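You operate a simulated robot arm through the tools that you are given. There is no shell and no other tool. Be economical: measure what you need, move in short steps, check, and stop when the job is done.

You run a simulated robot arm. Do the job below in one go: nothing can be reset, and whatever is moved stays where it is left.

JOB
Open the drawer four, put the grey pad on the top of the store counter away in the inside of drawer four and shut the four again. Put the mirror on the top of the store counter away on the top of bench two. Put the can that says "used" from the top of bench four on the top of bench seven. Put the black weight on the top of bench two. Take the green weight and put it on the grey mat. Take the red weight on the top of the check bench and put it away on the top of the battery cart. Fetch the white sheet pack and set it on the third board from the bottom of the grey shelf. Fetch the slate pad and set it on the third board from the bottom of the grey shelf. Take the blue can on the third board from the bottom of the grey shelf and put it away on the second board from the bottom of the grey shelf. Take the blue bottle and leave it on the bottom board of the grey shelf. Take the pink pad and leave it on the third board from the bottom of the grey shelf. Do these in any order. Set down upright: can, black weight, green weight, red weight, blue can, blue bottle.

The check looks at the end state, three seconds after you hand in, the way a careful person would. Anything else that was tipped, shoved, dropped, spilled or broken makes it a failure. Flat cloth is picked up by pressing the open fingertips on it (5 to 10 N) and closing them slowly along it; thin cloth reads only 2 to 8 mm in the jaws.

ROBOT AND FRAMES
A 7-joint arm with a fingered hand on a trunk, on a base that drives. Base frame: it is fixed to the floor where the robot stands at the start and does not move with it; the origin is under the middle of the robot, x ahead of it, y to its left, z up. Readings come in m, rad, newtons and seconds.
With the tool pointing down near the work surface it reaches from about 0.16 to 0.56 m from the robot's upright axis, wherever it stands. Its first joint turns from -1.204 to 3.002 rad. Places, roughly: black can, orange can [13, 0.25, 1]; black weight [11.5, 1.5, 1]; blue bottle [16.75, -3.25, 1.5]; blue can [16.75, -3, 1.25]; bottom board of the grey shelf [16.6, -2.4, 0.2]; drawer four [5.9, -0.1, 0.5]; green weight [10.75, 3.5, 1]; grey mat [10.2, -0.2, 0.9]; grey pad (10x8x5 cm) [4.7, -8.9, 0.9]; inside of drawer four [5.9, -0.1, 0.5]; mirror (25x6x3 cm) [5.1, -8.9, 0.9]; pink pad (8x7x3 cm) [15.3, -5.1, 0.9]; red weight [15.25, -2.75, 1]; second board of the grey shelf [16.6, -2.4, 0.6]; slate pad (10x8x5 cm) [14.3, -2.8, 0.9]; third board of the grey shelf [16.6, -2.4, 1.1]; top of bench seven [11.6, 1.2, 0.9]; top of bench two [9.8, 0.1, 0.9]; top of the battery cart [-1.8, 8.4, 0.8]; white sheet pack (22x15x4 cm) [15, -2.8, 0.9]. Payload 3.2 kg.
Tool frame: the origin (TCP) lies between the finger pads and is the grasp point; the fingertips stand 0.026 m ahead of it; z points along the fingers, y is the line along which they close. The gripper opens to 0.088 m. The gripper's body begins 0.03 m behind the TCP. The gripper is a hand of 5 fingers: y runs from the thumb to the fingers, the wrist lies at [-0.016, -0.108, -0.172] in the tool frame, and closing takes about 1.5 s.
Orientation is told as [roll, pitch, yaw] about the base's x, y, z axes, in that order, counted from this pose: with the fingers straight down and the wrist toward the robot, the tool's x, y and z point along [0, 1, 0], [1, 0, 0] and [0, 0, -1] of the base frame.

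CONTROLS
- The arm moves only by the tool send_rows. Its argument "moves" is a list of rows, each a list of 7 numbers: the shift along the tool's x, y, z in m, then the turn, a rotation vector about the tool's x, y, z in rad, then the opening, from 0 (shut) to 1 (fully open). In form: [[tx, ty, tz, wx, wy, wz, hand], ...]. A call has 1 to 12 rows; each row is the pose to reach, as a shift and turn from the pose commanded when the call began, along the tool's axes at that moment. Rows are played at 5 a second. More than 0.05 m and 0.15 rad between two rows, or a gripper value outside its range, and nothing of the call is played. Where a pose cannot be reached the arm comes as near as it can. A force on the tool above 40 N (or 10 N above the force at the start of the call, whichever is more), or a blocked arm, ends the call early, and 0.2 s more pass. The fingers move at their own pace (about 0.072 m/s each) and stop on an object; they squeeze with about 27 N. The grip force told is the motor's: it shows also when the fingers shut on nothing. Time passes only in rows, and 0.2 s behind the last, so rows that repeat a pose let the fingers close. The reply holds the time, the measured pose of the TCP, the force on the tool along the base axes, the opening and the grip force, in the units named above and with some noise, with the torque about the TCP (base axes, N m) and any sound that the robot's microphone picked up.
- Cameras (640 x 400 px; columns grow to the right, rows downward): "scene" is now at [0.1401, -0.0091, 1.1012]; the picture's right is [-0.08, -1.00, -0.00], its down [-0.49, 0.04, -0.87] and it looks along [0.87, -0.07, -0.49] (base axes); focal length 250 px, centre (320, 200). "wrist" rides on the gripper at [0.067, -0.097, -0.117] in the tool frame; the picture's right is [-0.71, 0.33, -0.62], its down [-0.65, -0.65, 0.39] and it looks along [-0.28, 0.68, 0.68] (tool axes); focal length 234 px, centre (320, 200).
- grab_frame(camera): a new picture of that camera. The clock stands still meanwhile.
- slide_trunk(by): slides the trunk up (or, below 0, down) by that many m; the arm and the scene camera ride with it, the base frame stays. It gives what a move gives, with no picture.
- drive_base(legs): drives the robot by 1 to 6 legs, each [ahead, left, turn to the left] in m, m and rad, along the robot's own axes; the way and the turn of a leg run together, so that a leg with both is an arc; at most 1.5 m and 3.142 rad a leg. The arm and the cameras ride along, it lands a little off, and it stops where it bumps. It gives what a move gives.
- set_grasp(shape): the hand has 5 fingers and takes this shape, open, in about a second: jaw (thumb against the fingers, like two jaws); tri (thumb and two fingers); tip (a fingertip pinch); poke (one finger out to press); point (the index stretched); flat (the hand flat); cup (the hand cupped); fist (a fist). The gripper value then closes the fingers along that shape, each until it touches; the sizes above hold for jaw. It gives what a move gives, with no picture.
- aim_head(pan, tilt): turns the head with the scene camera to pan (to the left, within 1.501 rad either way) and tilt (down, from -0.506 to 1.204), counted from straight ahead of the robot. It gives what a move gives.
- point_at(camera, pixels): there is no depth. For up to 12 entries [column, row, z] of the newest picture of that camera ("zoom" is the newest enlarged one), the place [x, y] in the base frame at which the ray of that pixel passes the height z, good to about 0.002 m. The clock stands still meanwhile.
- inspect(camera, box): a new picture of the part [left, top, right, bottom] of that camera's present view, enlarged. The clock stands still meanwhile.
- close_job(): hands the job in; it is judged then, once.

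Keep the steps short. Do not move on a guess: measure, check each grasp and each placing, and mend mistakes. In all there are 378 turns and 342 pictures (those below and enlarged ones count). Leave the gripper open and the arm clear of the work at the hand-in unless told otherwise, and finish with a single line.

The tools are called after ">>>" as name(argument=value, ...) on one line, values as JSON. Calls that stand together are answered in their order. send_rows: Moves the arm, as the interface text tells. Its arguments: {"type":"object","properties":{"moves":{"type":"array"}},"required":["moves"]} The other tools are called the same way: slide_trunk (by) slides the trunk up or down; set_grasp (shape) gives the hand a shape; drive_base (legs) drives the base; aim_head (pan, tilt) turns the head that bears the scene camera; grab_frame (camera) takes a picture; point_at (camera, pixels) gives the place at which the rays of pixels pass given heights; inspect (camera, box) takes an enlarged picture of a part of a camera's view; close_job () hands the job in.

At the start:

```text
time: 0.0
position: [0.4454, -0.0165, 0.8015]
orientation: [0.0, -0.001, -0.001]
wrist_force: [-0.7, -0.1, -0.8]
wrist_torque: [0.02, 0.03, -0.02]
opening: 0.0878
grip_force: 0.1
shape: jaw
trunk travel left (down, up): [-0.4, 0.44]
robot x, y, heading: [0.0013, 0.0013, 0.001]
head pan, tilt: [-0.077, 0.508]
```

scene: 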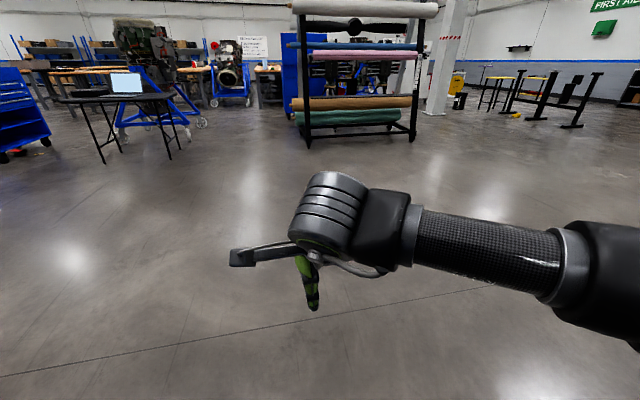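
wrist: 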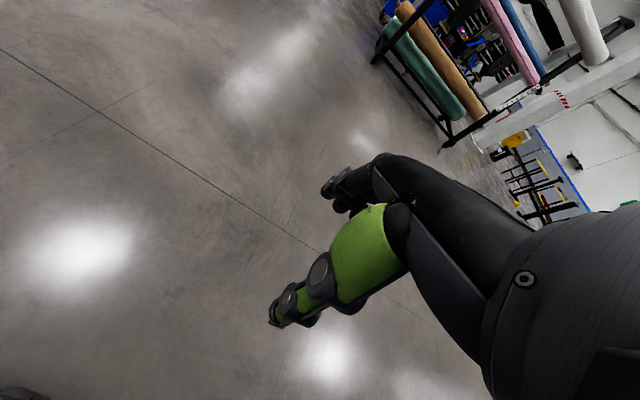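

I see a workshop with a roll rack ahead and no work surface nearby. First I look around with the head level.

>>> aim_head(pan=0, tilt=0.1)

>>> grab_frame(camera="scene")

>>> aim_head(pan=1.2, tilt=0.1)

>>> grab_frame(camera="scene")

>>> aim_head(pan=-1.2, tilt=0.1)

>>> grab_frame(camera="scene")

```text
time: 0.9
position: [0.4451, -0.0167, 0.8009]
orientation: [0.0, -0.001, 0.001]
wrist_force: [0.1, 0.7, 0.4]
wrist_torque: [0.0, -0.01, -0.03]
opening: 0.0881
grip_force: 0.1
shape: jaw
trunk travel left (down, up): [-0.4, 0.44]
robot x, y, heading: [0.0018, 0.0016, 0.002]
head pan, tilt: [0.0, 0.099]
```

```text
339 pictures are left
```

scene: 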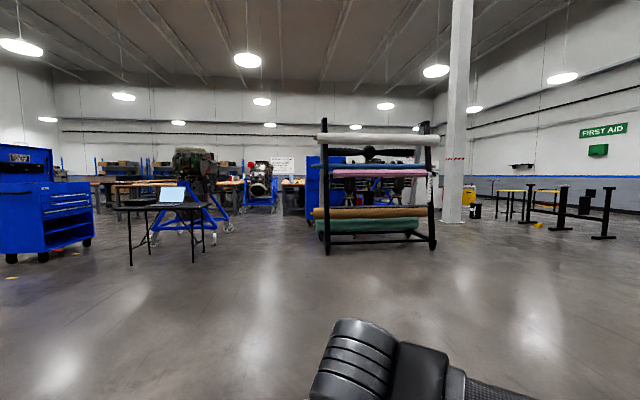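

```text
time: 2.3
position: [0.4455, -0.0166, 0.801]
orientation: [0.001, 0.001, 0.002]
wrist_force: [0.9, -0.4, 0.2]
wrist_torque: [-0.01, 0.01, -0.03]
opening: 0.0878
grip_force: 0.1
shape: jaw
trunk travel left (down, up): [-0.4, 0.44]
robot x, y, heading: [0.0013, -0.0022, 0.005]
head pan, tilt: [1.201, 0.099]
```

```text
338 pictures are left
```

scene: 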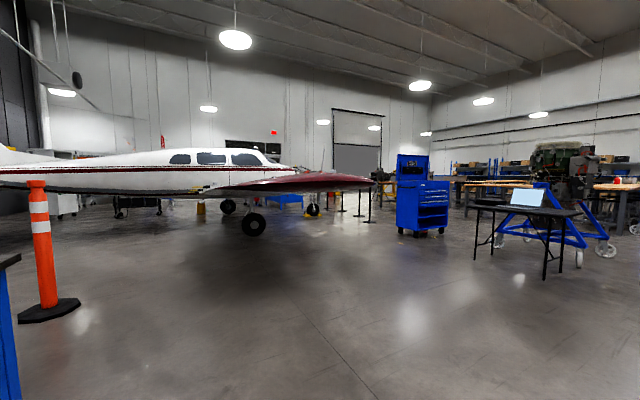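

```text
time: 4.5
position: [0.4453, -0.0176, 0.801]
orientation: [-0.002, 0.001, 0.001]
wrist_force: [0.3, 0.5, 0.1]
wrist_torque: [0.0, 0.01, 0.0]
opening: 0.0879
grip_force: 0.1
shape: jaw
trunk travel left (down, up): [-0.4, 0.44]
robot x, y, heading: [0.002, 0.0008, 0.003]
head pan, tilt: [-1.201, 0.099]
```

```text
337 pictures are left
```

scene: 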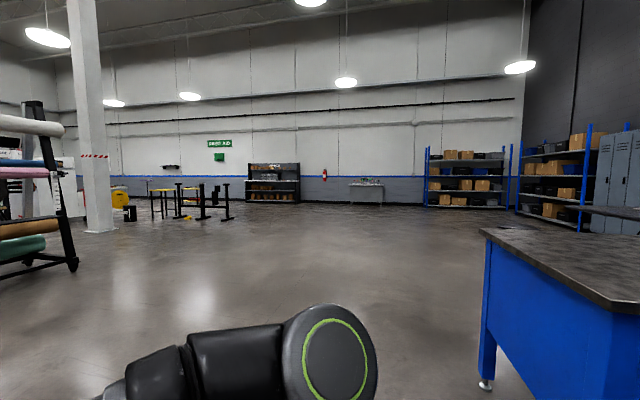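

I pan ahead again to measure floor positions of the rack, table and cabinets before driving.

>>> aim_head(pan=0, tilt=0.1)

>>> inspect(camera="scene", box=[80, 120, 480, 270])

>>> grab_frame(camera="scene")

>>> point_at(camera="scene", pixels=[[327, 253, 0], [433, 250, 0], [412, 236, 0], [131, 264, 0], [205, 260, 0], [213, 243, 0], [447, 222, 0], [300, 215, 0], [280, 214, 0], [40, 262, 0], [85, 245, 0], [315, 220, 0]])

```text
time: 5.9
position: [0.4454, -0.0154, 0.8019]
orientation: [0.0, 0.0, -0.001]
wrist_force: [0.8, -0.3, -0.3]
wrist_torque: [0.0, -0.01, 0.0]
opening: 0.0881
grip_force: 0.0
shape: jaw
trunk travel left (down, up): [-0.4, 0.44]
robot x, y, heading: [0.0018, 0.004, 0.003]
head pan, tilt: [0.0, 0.099]
```

```text
1.60 times, centred on (280, 195) of scene
```

zoom: 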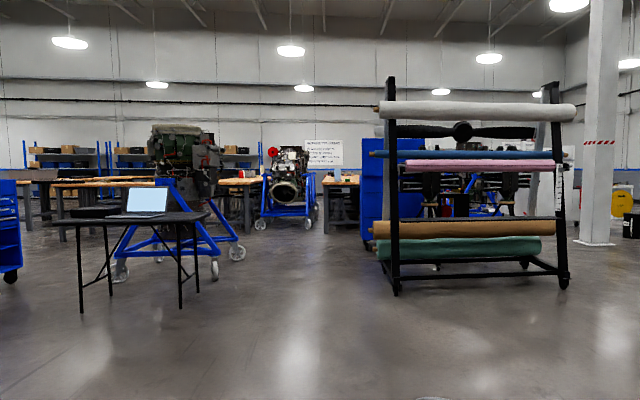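

```text
335 pictures are left
```

scene: 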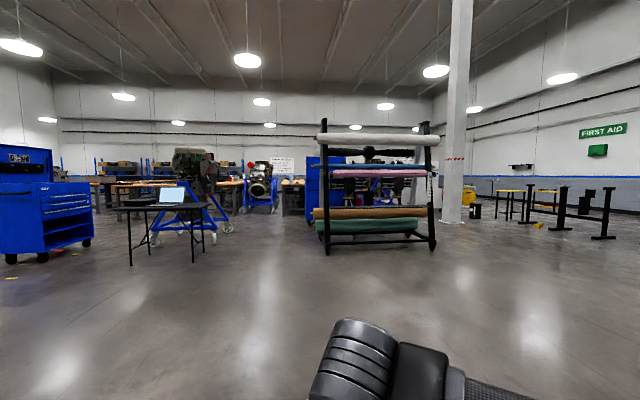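

```text
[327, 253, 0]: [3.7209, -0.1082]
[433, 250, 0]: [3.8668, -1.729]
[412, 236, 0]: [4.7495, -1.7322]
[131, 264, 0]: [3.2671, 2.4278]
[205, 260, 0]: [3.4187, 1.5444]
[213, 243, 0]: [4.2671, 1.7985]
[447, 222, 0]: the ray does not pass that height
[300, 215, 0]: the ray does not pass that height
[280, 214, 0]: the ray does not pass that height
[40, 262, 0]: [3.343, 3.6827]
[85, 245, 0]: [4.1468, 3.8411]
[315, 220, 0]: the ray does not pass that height
```

The rack spans x 3.7–4.8, y −1.75…−0.1; the laptop table begins at y≈1.5. I drive through the gap at y≈0.65 toward drawer four.

>>> drive_base(legs=[[1.4, 0.3, 0], [1.4, 0.35, 0], [1.3, 0, 0]])

>>> grab_frame(camera="scene")

```text
time: 26.0
position: [4.554, 0.6579, 0.8007]
orientation: [-0.001, 0.0, -0.004]
wrist_force: [0.3, 0.0, 0.9]
wrist_torque: [0.01, 0.03, 0.02]
opening: 0.0878
grip_force: 0.1
shape: jaw
trunk travel left (down, up): [-0.4, 0.44]
robot x, y, heading: [4.1092, 0.6785, -0.005]
head pan, tilt: [0.0, 0.099]
```

```text
334 pictures are left
```

scene: 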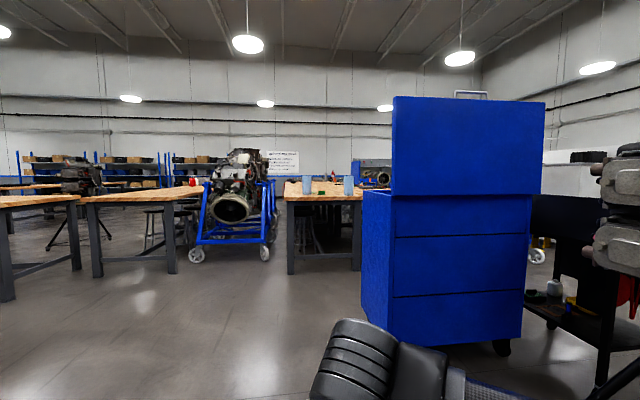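

A blue cabinet stands ahead right (col 362–545). I zoom in to see whether its drawers face me, and measure its foot.

>>> inspect(camera="scene", box=[340, 80, 560, 360])

>>> point_at(camera="scene", pixels=[[362, 328, 0.1], [390, 343, 0.1], [520, 340, 0.1], [585, 385, 0], [292, 272, 0], [360, 268, 0], [530, 262, 0], [170, 272, 0], [265, 260, 0], [195, 262, 0]])

```text
1.43 times, centred on (450, 220) of scene
```

zoom: 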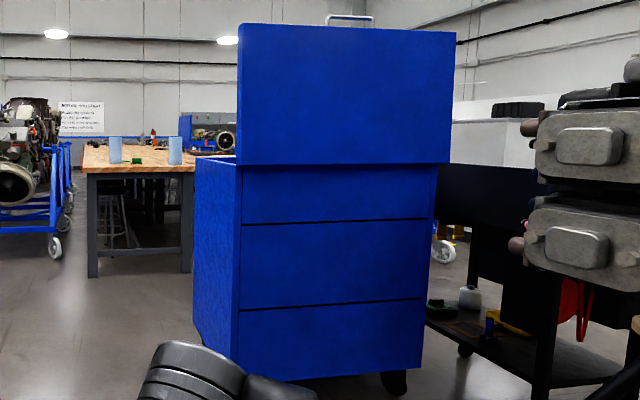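

```text
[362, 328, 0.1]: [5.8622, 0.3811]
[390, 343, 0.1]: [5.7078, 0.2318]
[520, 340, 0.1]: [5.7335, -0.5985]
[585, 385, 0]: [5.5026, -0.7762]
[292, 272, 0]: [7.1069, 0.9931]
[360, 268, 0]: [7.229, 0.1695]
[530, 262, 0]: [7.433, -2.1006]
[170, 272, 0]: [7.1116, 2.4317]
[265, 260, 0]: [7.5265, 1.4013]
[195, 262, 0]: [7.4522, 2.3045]
```

This is the cabinet's back. I drive past its left side and turn to see the front.

>>> drive_base(legs=[[1.0, 0.5, 0], [1.0, 0.2, 0]])

>>> aim_head(pan=-1.2, tilt=0.25)

>>> grab_frame(camera="scene")

```text
time: 36.6
position: [6.5503, 1.3902, 0.8005]
orientation: [0.0, 0.0, 0.019]
wrist_force: [-0.5, -0.1, -0.1]
wrist_torque: [-0.02, 0.01, 0.02]
opening: 0.0877
grip_force: 0.1
shape: jaw
trunk travel left (down, up): [-0.4, 0.44]
robot x, y, heading: [6.1052, 1.3993, 0.02]
head pan, tilt: [0.0, 0.099]
```

```text
time: 38.0
position: [6.5509, 1.3911, 0.8025]
orientation: [0.001, 0.001, 0.019]
wrist_force: [-0.3, -0.6, -0.1]
wrist_torque: [-0.01, 0.0, 0.0]
opening: 0.0875
grip_force: 0.0
shape: jaw
trunk travel left (down, up): [-0.4, 0.44]
robot x, y, heading: [6.1032, 1.3971, 0.025]
head pan, tilt: [-1.201, 0.25]
```

```text
332 pictures are left
```

scene: 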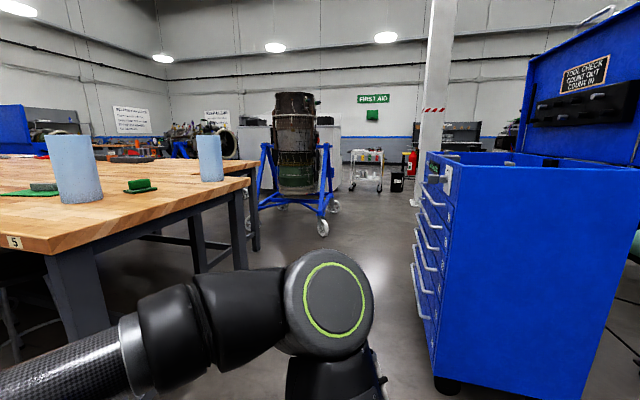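

Drawers face +x. I measure the cabinet front and the bench edge.

>>> point_at(camera="scene", pixels=[[448, 200, 0.8], [436, 375, 0.1], [443, 163, 0.9], [427, 152, 0.9], [50, 247, 0.9], [243, 168, 0.9], [246, 268, 0], [110, 330, 0.3], [637, 170, 0.9], [325, 232, 0]])

>>> inspect(camera="scene", box=[400, 130, 480, 340])

```text
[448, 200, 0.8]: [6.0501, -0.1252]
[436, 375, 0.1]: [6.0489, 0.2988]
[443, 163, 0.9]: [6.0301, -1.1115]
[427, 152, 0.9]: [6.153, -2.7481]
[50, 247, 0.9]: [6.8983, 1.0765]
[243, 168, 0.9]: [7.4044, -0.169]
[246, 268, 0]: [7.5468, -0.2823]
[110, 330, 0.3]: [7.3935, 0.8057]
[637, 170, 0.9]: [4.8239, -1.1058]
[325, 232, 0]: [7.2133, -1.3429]
```

```text
1.90 times, centred on (440, 235) of scene
```

zoom: 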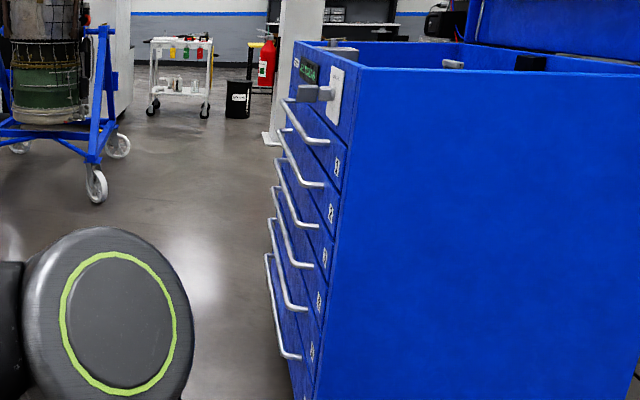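

Front plane at x≈6.05, with a knob and a sign at the top. I turn to face −y and move in front of it to read the drawer labels.

>>> drive_base(legs=[[0.05, 0.15, -1.57], [0, 0.35, 0], [0.8, 0, 0]])

>>> aim_head(pan=-0.9, tilt=0.5)

>>> grab_frame(camera="scene")

```text
time: 48.0
position: [6.5786, 0.2198, 0.8009]
orientation: [-0.001, 0.001, -1.557]
wrist_force: [-0.9, 0.0, -0.4]
wrist_torque: [-0.02, 0.01, 0.01]
opening: 0.0879
grip_force: 0.0
shape: jaw
trunk travel left (down, up): [-0.4, 0.44]
robot x, y, heading: [6.5909, 0.6649, -1.554]
head pan, tilt: [-1.201, 0.25]
```

```text
time: 48.8
position: [6.5769, 0.2206, 0.8009]
orientation: [0.0, 0.0, -1.557]
wrist_force: [1.0, -0.2, -0.2]
wrist_torque: [0.01, 0.03, 0.0]
opening: 0.0878
grip_force: 0.1
shape: jaw
trunk travel left (down, up): [-0.4, 0.44]
robot x, y, heading: [6.5879, 0.665, -1.555]
head pan, tilt: [-0.901, 0.499]
```

```text
330 pictures are left
```

scene: 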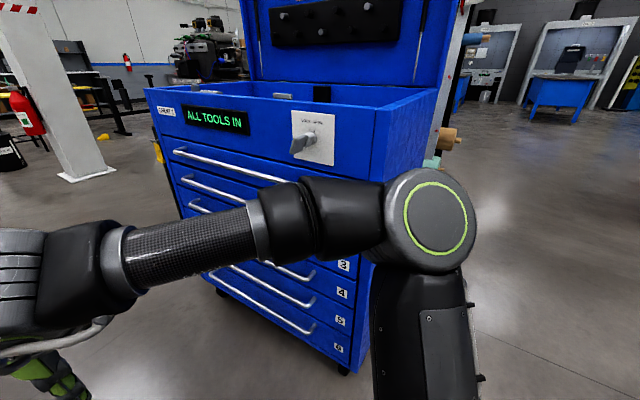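

Labels 3–6 are visible and there's a knob beside "ALL TOOLS IN". I zoom in on the knob panel and labels.

>>> inspect(camera="scene", box=[270, 95, 360, 175])

>>> inspect(camera="scene", box=[140, 90, 380, 370])

>>> point_at(camera="scene", pixels=[[176, 152, 0.8], [343, 264, 0.56], [342, 293, 0.46], [338, 347, 0.25], [313, 277, 0.5], [440, 90, 0.92], [148, 88, 0.92], [370, 105, 0.92]])

```text
5.00 times, centred on (315, 135) of scene
```

zoom: 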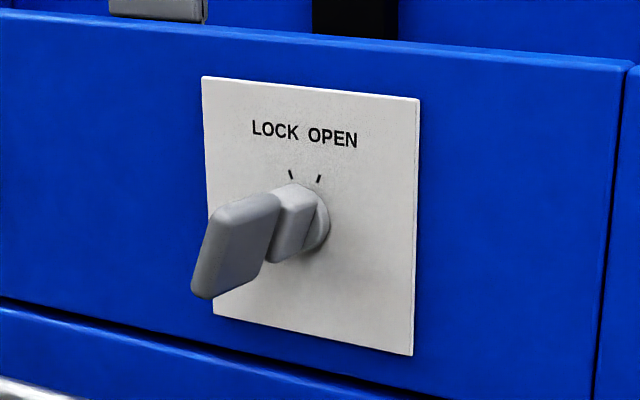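

```text
1.43 times, centred on (260, 230) of scene
```

zoom: 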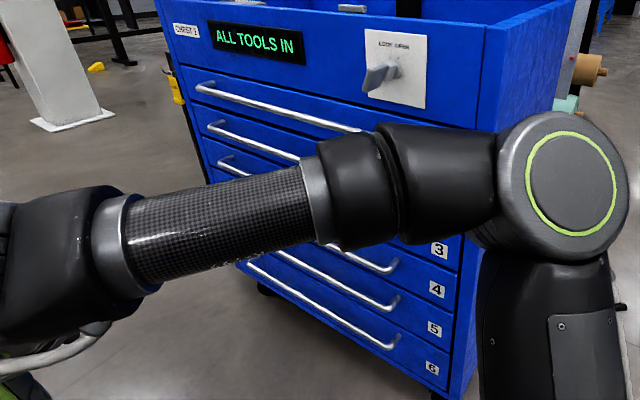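

```text
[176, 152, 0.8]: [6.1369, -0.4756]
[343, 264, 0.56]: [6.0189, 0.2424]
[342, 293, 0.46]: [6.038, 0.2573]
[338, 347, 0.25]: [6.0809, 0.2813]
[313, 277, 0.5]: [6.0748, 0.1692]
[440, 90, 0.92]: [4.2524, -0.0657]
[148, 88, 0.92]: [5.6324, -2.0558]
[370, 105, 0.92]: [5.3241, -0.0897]
```

The knob is a lock with LOCK/OPEN marks. I turn to face the cabinet (−x), strafe to its middle and look straight at it.

>>> drive_base(legs=[[0, 0, -1.57], [-0.02, 0.5, 0], [-0.15, 0.15, 0]])

>>> aim_head(pan=0, tilt=0.5)

>>> grab_frame(camera="scene")

```text
time: 55.3
position: [6.1631, 0.2214, 0.8005]
orientation: [-0.007, 0.006, 3.115]
wrist_force: [2.5, 7.1, 1.0]
wrist_torque: [-0.35, 0.19, -0.14]
opening: 0.0878
grip_force: 0.1
shape: jaw
trunk travel left (down, up): [-0.4, 0.44]
robot x, y, heading: [6.6069, 0.1973, -3.139]
head pan, tilt: [-0.901, 0.499]
stopped in leg 2: the force on the tool passed its limit (the readings are from after the stop); the commanded pose is now the measured one
```

```text
time: 56.5
position: [6.1625, 0.2211, 0.8004]
orientation: [-0.008, 0.006, 3.118]
wrist_force: [3.3, 10.1, 1.4]
wrist_torque: [-0.51, 0.24, -0.2]
opening: 0.088
grip_force: 0.0
shape: jaw
trunk travel left (down, up): [-0.4, 0.44]
robot x, y, heading: [6.6107, 0.1966, -3.138]
head pan, tilt: [0.0, 0.499]
```

```text
327 pictures are left
```

scene: 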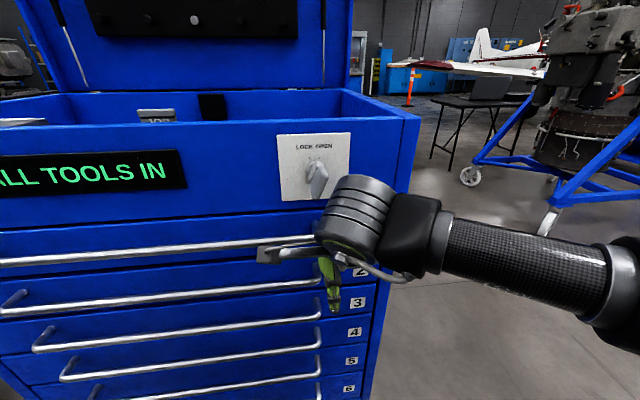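

The hand touched a drawer handle end (+y force 10 N). I back off to the right and then rearwards.

>>> drive_base(legs=[[0, -0.06, 0], [-0.2, 0, 0]])

>>> grab_frame(camera="scene")

```text
time: 58.7
position: [6.3618, 0.281, 0.8009]
orientation: [-0.008, 0.005, 3.117]
wrist_force: [1.2, 0.3, 1.1]
wrist_torque: [-0.01, -0.02, -0.01]
opening: 0.0878
grip_force: 0.0
shape: jaw
trunk travel left (down, up): [-0.4, 0.44]
robot x, y, heading: [6.8042, 0.2549, 3.139]
head pan, tilt: [0.0, 0.499]
```

```text
326 pictures are left
```

scene: 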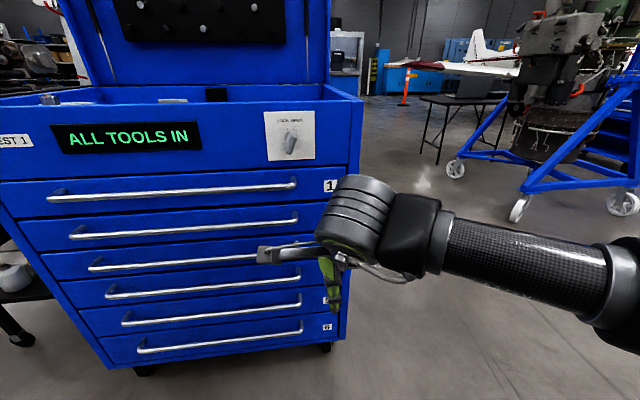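

Clear now. I zoom on the lock and the drawer 4 handle to measure.

>>> inspect(camera="scene", box=[250, 100, 330, 170])

>>> point_at(camera="scene", pixels=[[290, 143, 0.86], [290, 143, 0.82], [315, 158, 0.8], [105, 296, 0.5], [105, 296, 0.45], [300, 274, 0.5], [300, 274, 0.45], [50, 198, 0.75], [292, 183, 0.75]])

```text
5.71 times, centred on (290, 135) of scene
```

zoom: 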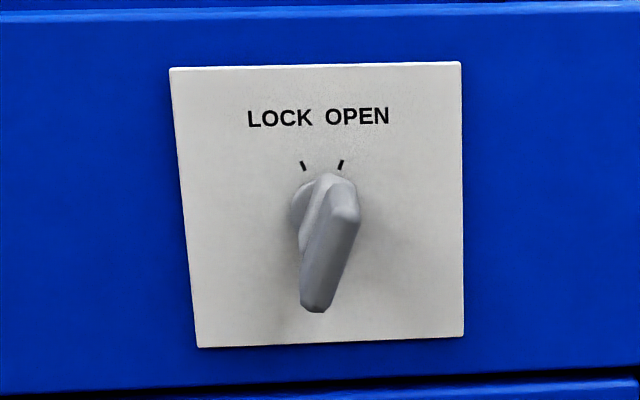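

```text
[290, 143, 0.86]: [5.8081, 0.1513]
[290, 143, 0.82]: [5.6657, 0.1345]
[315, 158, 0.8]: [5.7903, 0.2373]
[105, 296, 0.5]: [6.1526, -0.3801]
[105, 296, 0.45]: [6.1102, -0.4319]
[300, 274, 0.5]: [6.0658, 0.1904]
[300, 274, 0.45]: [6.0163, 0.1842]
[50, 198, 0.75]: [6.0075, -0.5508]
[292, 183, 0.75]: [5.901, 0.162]
```

The lever lies along the OPEN mark ("/"), so the chest is unlocked. The chest is yawed by ~0.15 rad; drawer‑4 handle runs from (6.15,−0.38) to (6.07,0.19) at z≈0.5. I square up with it, lower the trunk, and tilt the hand forward.

>>> drive_base(legs=[[0, 0, 0.15], [0.03, 0.24, 0]])

>>> slide_trunk(by=-0.27)

>>> send_rows(moves=[[0, 0, 0, -0.15, 0, 0, 1], [0, 0, 0, -0.3, 0, 0, 1], [0, 0, 0, -0.45, 0, 0, 1], [0, 0, 0, -0.6, 0, 0, 1], [0, 0, 0, -0.75, 0, 0, 1], [0, 0, 0, -0.9, 0, 0, 1], [0, 0, 0, -1.05, 0, 0, 1], [0, 0, 0, -1.2, 0, 0, 1], [0, 0, 0, -1.35, 0, 0, 1], [0, 0, 0, -1.5, 0, 0, 1], [0, 0, 0, -1.5708, 0, 0, 1]])

>>> grab_frame(camera="scene")

>>> grab_frame(camera="wrist")

```text
time: 61.1
position: [6.3704, -0.0272, 0.7995]
orientation: [-0.008, 0.006, -3.017]
wrist_force: [0.1, -0.4, -1.1]
wrist_torque: [0.01, 0.05, -0.02]
opening: 0.0879
grip_force: 0.1
shape: jaw
trunk travel left (down, up): [-0.4, 0.44]
robot x, y, heading: [6.812, 0.0166, -2.997]
head pan, tilt: [0.0, 0.499]
```

```text
time: 63.8
position: [6.3689, -0.0273, 0.5303]
orientation: [-0.008, 0.005, -3.017]
wrist_force: [0.1, 0.1, 0.2]
wrist_torque: [0.0, 0.03, 0.03]
opening: 0.0877
grip_force: 0.1
shape: jaw
trunk travel left (down, up): [-0.13, 0.71]
robot x, y, heading: [6.8134, 0.0167, -2.992]
head pan, tilt: [0.0, 0.499]
```

```text
time: 66.2
position: [6.3686, -0.0274, 0.5302]
orientation: [-1.142, -1.563, -1.875]
wrist_force: [0.4, 0.7, -0.8]
wrist_torque: [0.01, -0.01, 0.03]
opening: 0.088
grip_force: 0.0
shape: jaw
out of reach, approached as far as the arm can: row 6, 7, 8, 9
trunk travel left (down, up): [-0.13, 0.71]
robot x, y, heading: [6.8146, 0.0138, -2.995]
head pan, tilt: [0.0, 0.499]
```

```text
324 pictures are left
```

scene: 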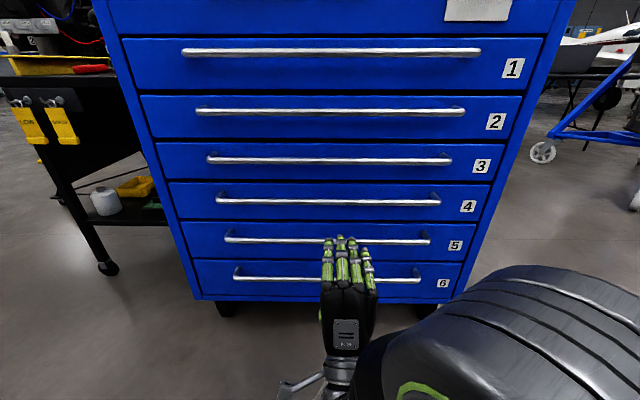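

```text
323 pictures are left
```

wrist: 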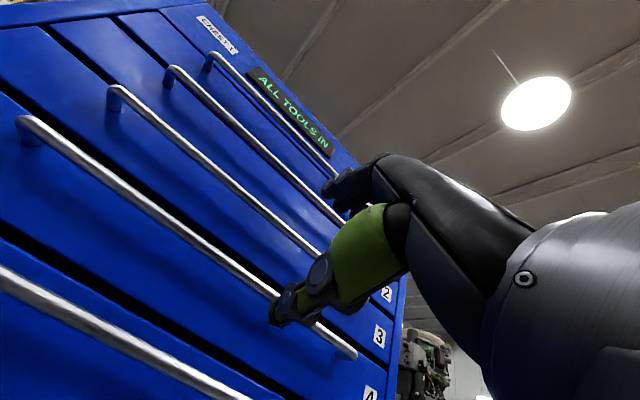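

The hand now points at the chest. I measure handle 4 (row ≈200) at two candidate heights, and handle 4's end.

>>> point_at(camera="scene", pixels=[[330, 200, 0.5], [330, 200, 0.48], [330, 200, 0.45], [222, 200, 0.5], [438, 202, 0.5], [330, 160, 0.58], [338, 238, 0.5], [330, 240, 0.4]])

>>> inspect(camera="scene", box=[190, 150, 480, 310])

```text
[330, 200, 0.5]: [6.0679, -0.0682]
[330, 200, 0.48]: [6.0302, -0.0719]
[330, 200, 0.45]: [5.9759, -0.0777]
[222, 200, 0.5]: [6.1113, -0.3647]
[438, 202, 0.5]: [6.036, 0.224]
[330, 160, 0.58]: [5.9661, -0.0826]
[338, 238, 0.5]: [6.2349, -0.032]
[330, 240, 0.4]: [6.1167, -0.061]
```

```text
2.21 times, centred on (335, 230) of scene
```

zoom: 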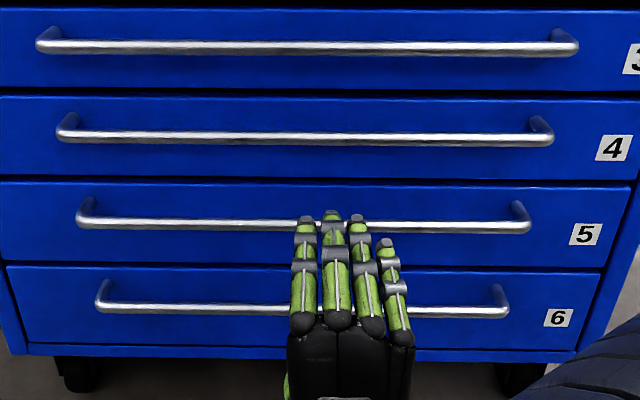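

Two views give handle 4 at z≈0.535, x≈6.14. I raise 5 mm and advance 0.19 m, then check.

>>> send_rows(moves=[[0, 0.005, 0.05, 0, 0, 0, 1], [0, 0.005, 0.1, 0, 0, 0, 1], [0, 0.005, 0.15, 0, 0, 0, 1], [0, 0.005, 0.19, 0, 0, 0, 1]])

>>> grab_frame(camera="scene")

>>> grab_frame(camera="wrist")

```text
refused: row 1 steps farther than a row can; nothing moved
```

```text
321 pictures are left
```

scene: 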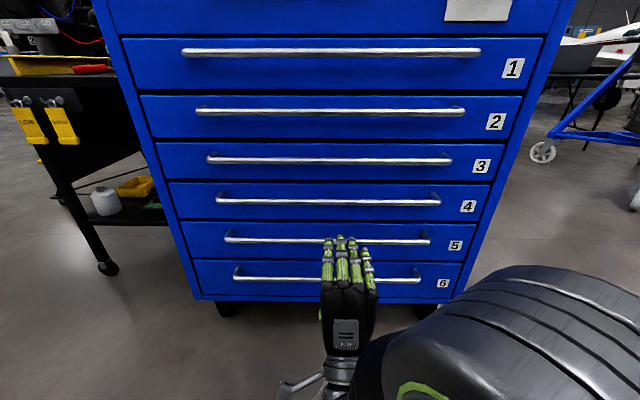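

```text
320 pictures are left
```

wrist: 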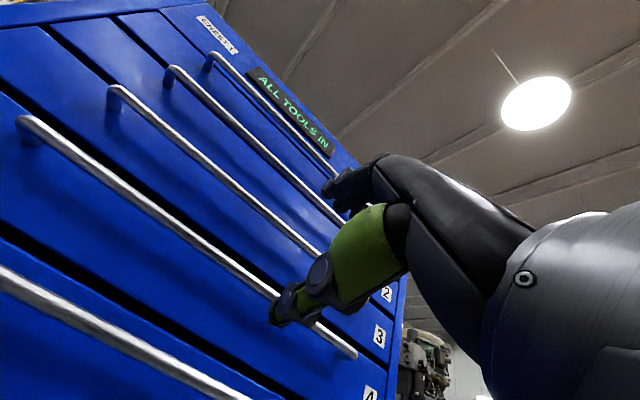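

The first row was 50.2 mm long, so it was refused. I resend with 45 mm steps.

>>> send_rows(moves=[[0, 0.005, 0.045, 0, 0, 0, 1], [0, 0.005, 0.09, 0, 0, 0, 1], [0, 0.005, 0.135, 0, 0, 0, 1], [0, 0.005, 0.18, 0, 0, 0, 1]])

>>> grab_frame(camera="scene")

>>> grab_frame(camera="wrist")

```text
time: 67.2
position: [6.191, -0.0482, 0.5351]
orientation: [-0.996, -1.561, -2.021]
wrist_force: [0.3, -0.1, -1.0]
wrist_torque: [-0.03, -0.03, -0.03]
opening: 0.0878
grip_force: 0.1
shape: jaw
trunk travel left (down, up): [-0.13, 0.71]
robot x, y, heading: [6.8121, 0.0137, -2.995]
head pan, tilt: [0.0, 0.499]
```

```text
319 pictures are left
```

scene: 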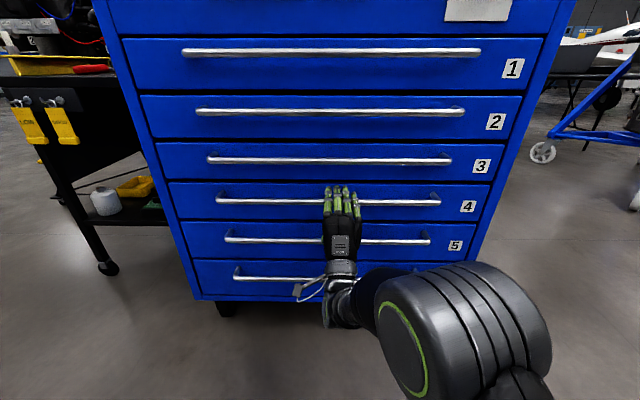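

```text
318 pictures are left
```

wrist: 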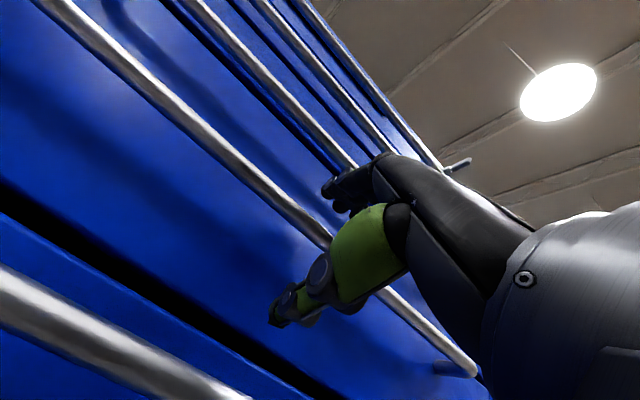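

The bar of drawer 4 runs between thumb and fingers. I go forward 45 mm and close.

>>> send_rows(moves=[[0, 0, 0.025, 0, 0, 0, 1], [0, 0, 0.045, 0, 0, 0, 1], [0, 0, 0.045, 0, 0, 0, 0], [0, 0, 0.045, 0, 0, 0, 0], [0, 0, 0.045, 0, 0, 0, 0], [0, 0, 0.045, 0, 0, 0, 0], [0, 0, 0.045, 0, 0, 0, 0], [0, 0, 0.045, 0, 0, 0, 0], [0, 0, 0.045, 0, 0, 0, 0], [0, 0, 0.045, 0, 0, 0, 0]])

>>> grab_frame(camera="scene")

```text
time: 68.3
position: [6.1489, -0.0549, 0.5436]
orientation: [-2.813, -1.555, -0.202]
wrist_force: [-3.9, -1.5, 20.7]
wrist_torque: [-0.21, -0.4, -0.07]
opening: 0.0172
grip_force: 27.6
shape: jaw
trunk travel left (down, up): [-0.13, 0.71]
robot x, y, heading: [6.813, 0.0147, -2.989]
head pan, tilt: [0.0, 0.499]
stopped in row 5: the force on the tool passed its limit (the readings are from after the stop); the commanded pose is now the measured one
```

```text
317 pictures are left
```

scene: 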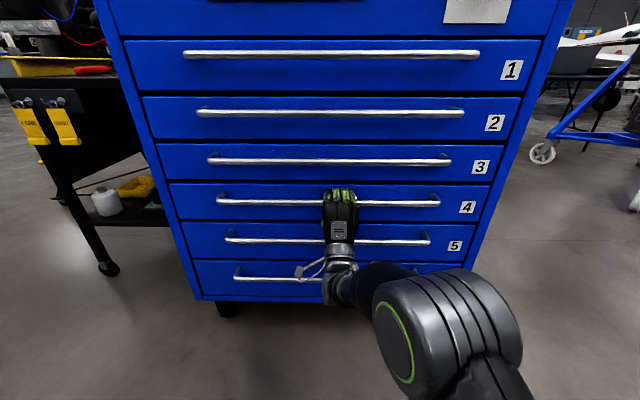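

The grip holds the bar (opening 17 mm, 27 N). I ease up a few mm and pull 0.2 m.

>>> send_rows(moves=[[0, 0.006, 0, 0, 0, 0, 0], [0, 0.006, -0.03, 0, 0, 0, 0], [0, 0.006, -0.06, 0, 0, 0, 0], [0, 0.006, -0.09, 0, 0, 0, 0], [0, 0.006, -0.12, 0, 0, 0, 0], [0, 0.006, -0.15, 0, 0, 0, 0], [0, 0.006, -0.18, 0, 0, 0, 0], [0, 0.006, -0.21, 0, 0, 0, 0]])

>>> grab_frame(camera="scene")

```text
time: 70.1
position: [6.3579, -0.0288, 0.5447]
orientation: [-1.967, -1.564, -1.046]
wrist_force: [-1.6, 4.3, 23.2]
wrist_torque: [-0.03, -0.4, 0.04]
opening: 0.0165
grip_force: 27.2
shape: jaw
trunk travel left (down, up): [-0.13, 0.71]
robot x, y, heading: [6.8125, 0.0161, -2.994]
head pan, tilt: [0.0, 0.499]
```

```text
316 pictures are left
```

scene: 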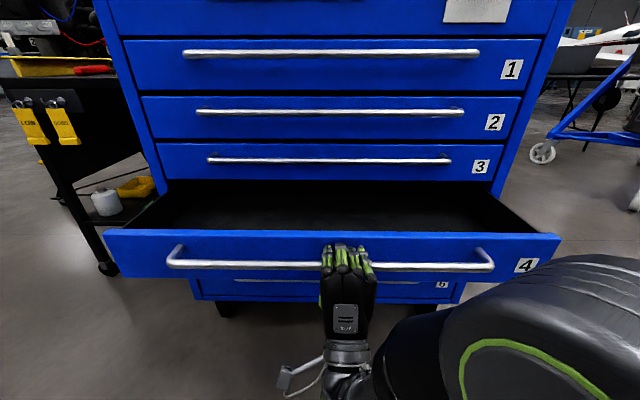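

Drawer 4 slides out ~0.21 m. I pull 60 mm more, release and back off.

>>> send_rows(moves=[[0, 0, -0.03, 0, 0, 0, 0], [0, 0, -0.06, 0, 0, 0, 0], [0, 0, -0.06, 0, 0, 0, 1], [0, 0, -0.06, 0, 0, 0, 1], [0, 0, -0.06, 0, 0, 0, 1], [0, 0, -0.06, 0, 0, 0, 1], [0, 0, -0.06, 0, 0, 0, 1]])

>>> drive_base(legs=[[-0.03, 0, 0]])

>>> grab_frame(camera="scene")

```text
time: 70.7
position: [6.3953, -0.0257, 0.5465]
orientation: [3.037, -1.549, 0.213]
wrist_force: [-0.3, 5.7, 20.2]
wrist_torque: [-0.1, -0.35, 0.1]
opening: 0.0158
grip_force: 26.8
shape: jaw
out of reach, approached as far as the arm can: row 2
trunk travel left (down, up): [-0.13, 0.71]
robot x, y, heading: [6.814, 0.0163, -2.993]
head pan, tilt: [0.0, 0.499]
stopped in row 2: the force on the tool passed its limit (the readings are from after the stop); the commanded pose is now the measured one
```

```text
time: 71.6
position: [6.4274, -0.0213, 0.5458]
orientation: [-3.118, -1.553, 0.087]
wrist_force: [1.3, 7.4, 28.0]
wrist_torque: [-0.12, -0.45, 0.11]
opening: 0.0162
grip_force: 27.2
shape: jaw
trunk travel left (down, up): [-0.13, 0.71]
robot x, y, heading: [6.8448, 0.0201, -2.993]
head pan, tilt: [0.0, 0.499]
```

```text
315 pictures are left
```

scene: 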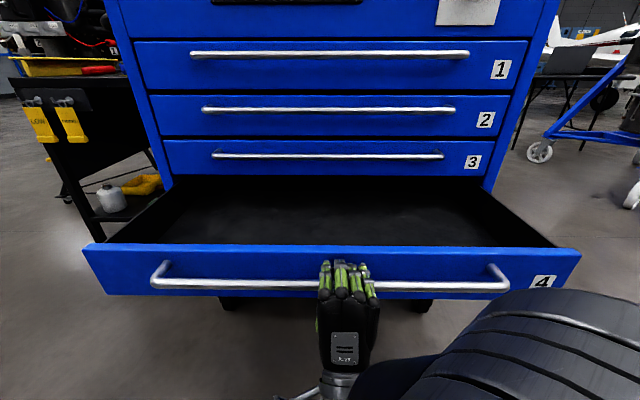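

Drawer 4 is open ~0.28 m. I release the bar and back the base 0.06 m.

>>> send_rows(moves=[[0, 0.003, 0, 0, 0, 0, 1], [0, 0.003, 0, 0, 0, 0, 1], [0, 0.003, 0, 0, 0, 0, 1], [0, 0.003, 0, 0, 0, 0, 1], [0, 0.003, 0, 0, 0, 0, 1], [0, 0.003, 0, 0, 0, 0, 1]])

>>> drive_base(legs=[[-0.07, 0, 0]])

>>> grab_frame(camera="scene")

```text
time: 73.0
position: [6.4257, -0.022, 0.5469]
orientation: [-3.067, -1.556, 0.035]
wrist_force: [0.3, -0.2, -0.2]
wrist_torque: [-0.01, -0.02, 0.01]
opening: 0.0878
grip_force: 0.1
shape: jaw
trunk travel left (down, up): [-0.13, 0.71]
robot x, y, heading: [6.8431, 0.0167, -2.997]
head pan, tilt: [0.0, 0.499]
```

```text
time: 74.0
position: [6.4932, -0.0125, 0.5465]
orientation: [-3.058, -1.557, 0.026]
wrist_force: [0.9, -0.4, 0.4]
wrist_torque: [-0.03, 0.04, -0.03]
opening: 0.0875
grip_force: 0.1
shape: jaw
trunk travel left (down, up): [-0.13, 0.71]
robot x, y, heading: [6.9117, 0.0328, -2.998]
head pan, tilt: [0.0, 0.499]
```

```text
314 pictures are left
```

scene: 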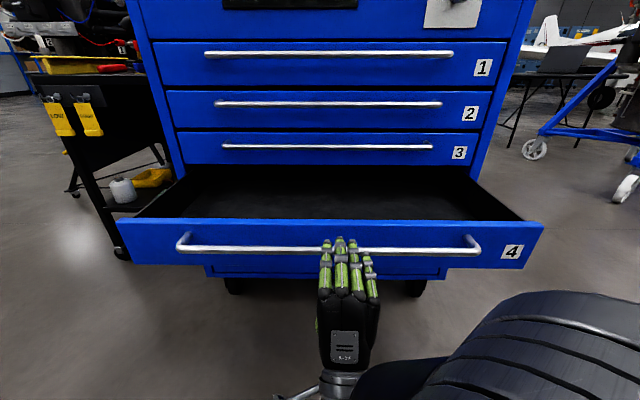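

Free of the handle. I raise the trunk, turn left to face −y and look along the way to the store counter.

>>> slide_trunk(by=0.3)

>>> drive_base(legs=[[0, 0.1, 0], [0, 0.1, 1.43]])

>>> aim_head(pan=0, tilt=0.15)

>>> grab_frame(camera="scene")

```text
time: 77.0
position: [6.4932, -0.0115, 0.8461]
orientation: [-3.062, -1.556, 0.031]
wrist_force: [-0.8, -0.6, -0.4]
wrist_torque: [-0.02, 0.0, -0.01]
opening: 0.0879
grip_force: 0.1
shape: jaw
trunk travel left (down, up): [-0.43, 0.41]
robot x, y, heading: [6.9142, 0.0296, -2.995]
head pan, tilt: [0.0, 0.499]
```

```text
time: 81.6
position: [6.9843, -0.5484, 0.8464]
orientation: [-3.056, -1.556, 1.464]
wrist_force: [0.4, 0.1, 0.3]
wrist_torque: [0.0, 0.01, -0.04]
opening: 0.088
grip_force: 0.1
shape: jaw
trunk travel left (down, up): [-0.43, 0.41]
robot x, y, heading: [6.9956, -0.1252, -1.555]
head pan, tilt: [0.0, 0.499]
```

```text
time: 82.5
position: [6.9839, -0.5471, 0.8472]
orientation: [-3.06, -1.556, 1.467]
wrist_force: [-0.1, 0.1, 0.9]
wrist_torque: [0.01, 0.01, 0.0]
opening: 0.0879
grip_force: 0.1
shape: jaw
trunk travel left (down, up): [-0.43, 0.41]
robot x, y, heading: [6.9985, -0.1268, -1.552]
head pan, tilt: [0.0, 0.15]
```

```text
313 pictures are left
```

scene: 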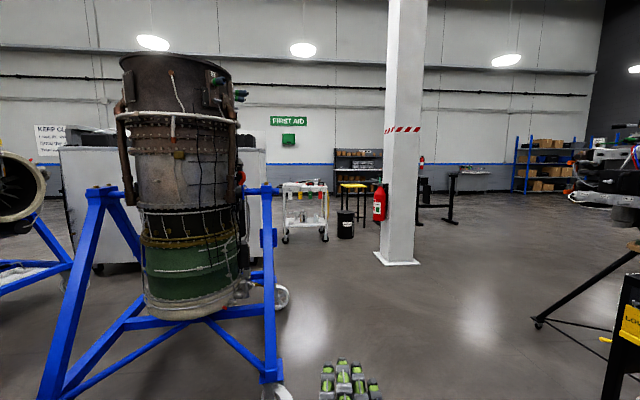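

An engine stand is at left, a pillar ahead. I measure floor points to plan the way.

>>> point_at(camera="scene", pixels=[[280, 395, 0.05], [285, 300, 0], [378, 262, 0], [420, 264, 0], [537, 327, 0], [605, 398, 0.05], [287, 242, 0], [325, 240, 0], [345, 237, 0]])

>>> inspect(camera="scene", box=[270, 120, 640, 290])

```text
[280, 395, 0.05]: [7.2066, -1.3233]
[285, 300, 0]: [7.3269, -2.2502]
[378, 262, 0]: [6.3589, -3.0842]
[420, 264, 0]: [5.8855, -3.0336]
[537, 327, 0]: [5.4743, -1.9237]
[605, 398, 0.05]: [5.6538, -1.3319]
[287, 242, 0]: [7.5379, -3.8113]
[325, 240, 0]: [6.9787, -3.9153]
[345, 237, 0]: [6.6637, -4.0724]
```

```text
1.73 times, centred on (455, 205) of scene
```

zoom: 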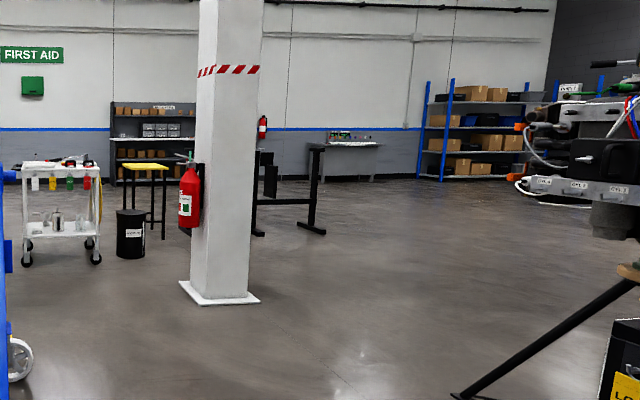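

I pass to the right of the pillar through the 1.2 m gap and look again.

>>> drive_base(legs=[[1.2, -0.45, 0], [0.6, -0.3, 0], [0.6, -0.6, 0], [0.5, -0.5, 0]])

>>> grab_frame(camera="scene")

```text
time: 99.8
position: [5.1916, -3.4881, 0.846]
orientation: [-3.067, -1.558, 1.487]
wrist_force: [0.1, 0.1, 0.7]
wrist_torque: [-0.01, -0.04, -0.02]
opening: 0.0878
grip_force: 0.0
shape: jaw
trunk travel left (down, up): [-0.43, 0.41]
robot x, y, heading: [5.199, -3.0692, -1.549]
head pan, tilt: [0.0, 0.15]
```

```text
311 pictures are left
```

scene: 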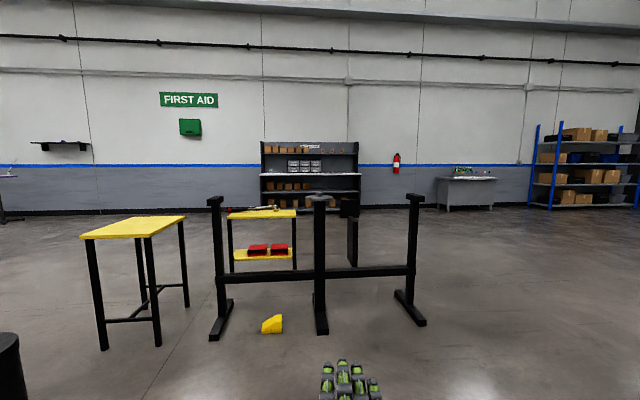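

The dark shelf‑counter at col 262–358 is the store counter. I go right around the black trestle, then toward it.

>>> drive_base(legs=[[0.4, -1.45, 0], [1.5, 0, 0], [1.2, 0, 0], [1.0, 1.05, 0]])

>>> grab_frame(camera="scene")

```text
refused: leg 1 is longer than a leg can be; nothing moved
```

```text
310 pictures are left
```

scene: 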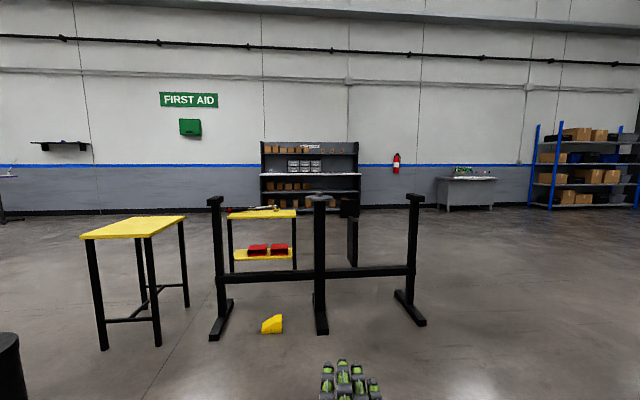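

>>> drive_base(legs=[[0.35, -1.4, 0], [1.5, 0, 0], [1.2, 0, 0], [1.0, 1.05, 0]])

>>> grab_frame(camera="scene")

```text
time: 126.4
position: [4.9507, -7.5501, 0.8468]
orientation: [-3.052, -1.558, 1.467]
wrist_force: [0.0, -0.9, 0.4]
wrist_torque: [0.03, 0.02, -0.01]
opening: 0.0878
grip_force: 0.1
shape: jaw
trunk travel left (down, up): [-0.43, 0.41]
robot x, y, heading: [4.9588, -7.127, -1.549]
head pan, tilt: [0.0, 0.15]
```

```text
309 pictures are left
```

scene: 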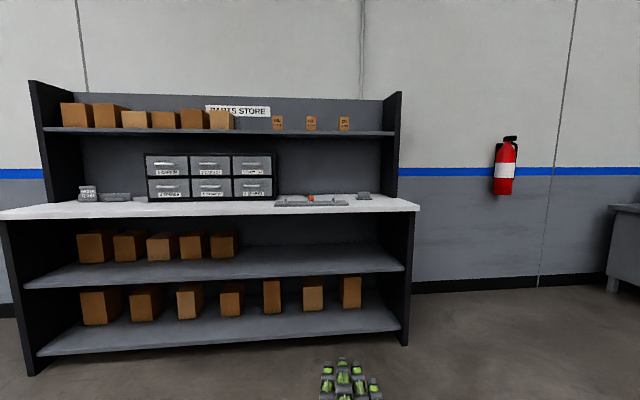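

Store counter ahead. I zoom in on its top to find the grey pad and mirror.

>>> inspect(camera="scene", box=[60, 140, 420, 230])

>>> point_at(camera="scene", pixels=[[420, 209, 0.88], [0, 215, 0.88], [363, 197, 0.9], [311, 203, 0.9], [87, 195, 0.92], [115, 198, 0.9]])

```text
1.78 times, centred on (240, 185) of scene
```

zoom: 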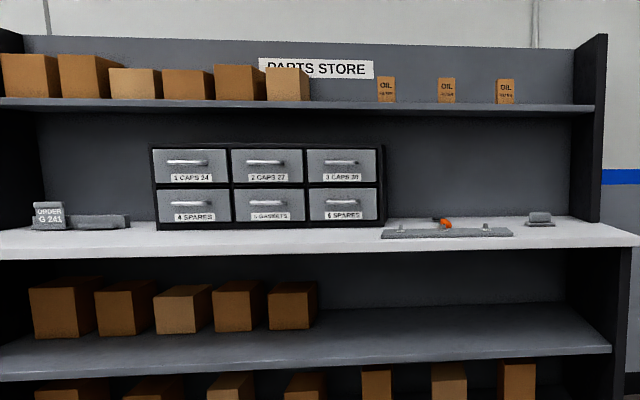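

```text
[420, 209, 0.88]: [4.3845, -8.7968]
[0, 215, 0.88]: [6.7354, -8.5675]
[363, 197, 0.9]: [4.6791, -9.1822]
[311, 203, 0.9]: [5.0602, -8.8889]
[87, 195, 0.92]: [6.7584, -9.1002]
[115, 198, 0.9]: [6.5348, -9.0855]
```

The grey pad is at col 363 and the flat bar at col 311 may be the mirror. I raise the trunk, point the hand down, and move closer with the head down.

>>> slide_trunk(by=0.33)

>>> send_rows(moves=[[0, 0, 0, 0.15, 0, 0, 1], [0, 0, 0, 0.3, 0, 0, 1], [0, 0, 0, 0.45, 0, 0, 1], [0, 0, 0, 0.6, 0, 0, 1], [0, 0, 0, 0.75, 0, 0, 1], [0, 0, 0, 0.9, 0, 0, 1], [0, 0, 0, 1.05, 0, 0, 1], [0, 0, 0, 1.2, 0, 0, 1], [0, 0, 0, 1.35, 0, 0, 1], [0, 0, 0, 1.5, 0, 0, 1], [0, 0, 0, 1.5708, 0, 0, 1]])

>>> drive_base(legs=[[0.95, -0.15, -0.02]])

>>> aim_head(pan=0, tilt=0.75)

>>> grab_frame(camera="scene")

```text
time: 129.7
position: [4.952, -7.5503, 1.1768]
orientation: [-3.063, -1.559, 1.478]
wrist_force: [0.4, -0.1, -0.8]
wrist_torque: [-0.01, 0.01, 0.01]
opening: 0.0879
grip_force: 0.2
shape: jaw
trunk travel left (down, up): [-0.76, 0.08]
robot x, y, heading: [4.9643, -7.1312, -1.546]
head pan, tilt: [0.0, 0.15]
```

```text
time: 132.1
position: [4.9517, -7.5499, 1.177]
orientation: [0.0, -0.013, -1.584]
wrist_force: [0.4, 0.2, -0.4]
wrist_torque: [-0.01, 0.02, 0.0]
opening: 0.0879
grip_force: 0.1
shape: jaw
out of reach, approached as far as the arm can: row 1, 2, 3, 4, 5
trunk travel left (down, up): [-0.76, 0.08]
robot x, y, heading: [4.9614, -7.1287, -1.546]
head pan, tilt: [0.0, 0.15]
```

```text
time: 137.1
position: [4.8052, -8.4928, 1.1771]
orientation: [-0.002, -0.014, -1.603]
wrist_force: [0.4, 0.7, 0.1]
wrist_torque: [0.0, 0.0, 0.01]
opening: 0.0878
grip_force: 0.2
shape: jaw
trunk travel left (down, up): [-0.76, 0.08]
robot x, y, heading: [4.8212, -8.0705, -1.564]
head pan, tilt: [0.0, 0.15]
```

```text
time: 138.1
position: [4.806, -8.4931, 1.1775]
orientation: [-0.003, -0.015, -1.604]
wrist_force: [0.3, -0.7, -0.2]
wrist_torque: [-0.01, -0.03, 0.01]
opening: 0.088
grip_force: 0.0
shape: jaw
trunk travel left (down, up): [-0.76, 0.08]
robot x, y, heading: [4.8227, -8.0685, -1.563]
head pan, tilt: [0.0, 0.75]
```

```text
307 pictures are left
```

scene: 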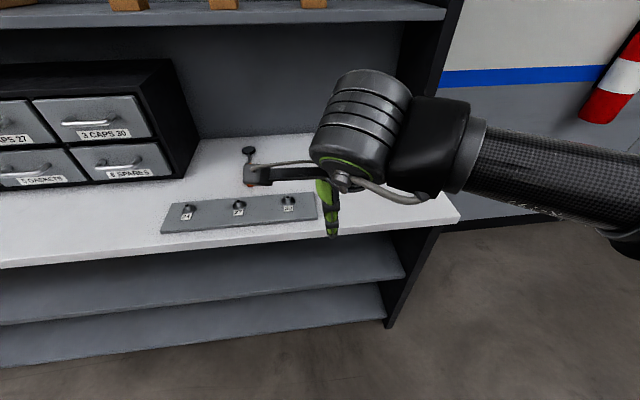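

A hook strip lies in front; behind it a handle with an orange part (col 250) is partly hidden by the arm. I move the hand right to unblock the view.

>>> send_rows(moves=[[-0.05, 0, 0, 0, 0, 0, 1], [-0.1, 0, 0, 0, 0, 0, 1], [-0.15, 0, 0, 0, 0, 0, 1], [-0.2, 0, 0, 0, 0, 0, 1], [-0.2, -0.05, 0, 0, 0, 0, 1], [-0.2, -0.1, 0, 0, 0, 0, 1], [-0.22, -0.14, 0, 0, 0, 0, 1]])

>>> grab_frame(camera="scene")

```text
time: 139.7
position: [4.5919, -8.3471, 1.1742]
orientation: [0.0, -0.015, -1.602]
wrist_force: [0.9, -0.1, -0.2]
wrist_torque: [-0.02, 0.05, -0.02]
opening: 0.0879
grip_force: 0.0
shape: jaw
out of reach, approached as far as the arm can: row 7
trunk travel left (down, up): [-0.76, 0.08]
robot x, y, heading: [4.8232, -8.0732, -1.57]
head pan, tilt: [0.0, 0.75]
```

```text
306 pictures are left
```

scene: 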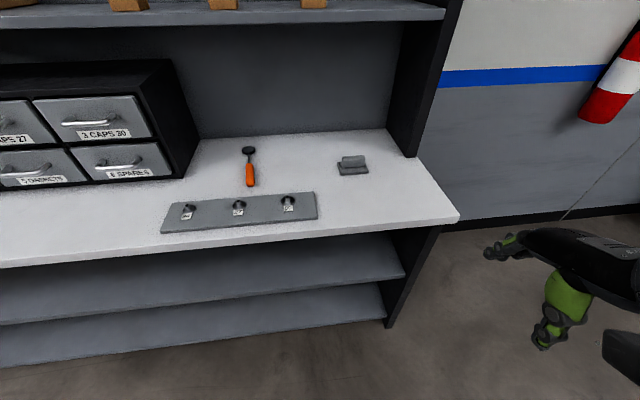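

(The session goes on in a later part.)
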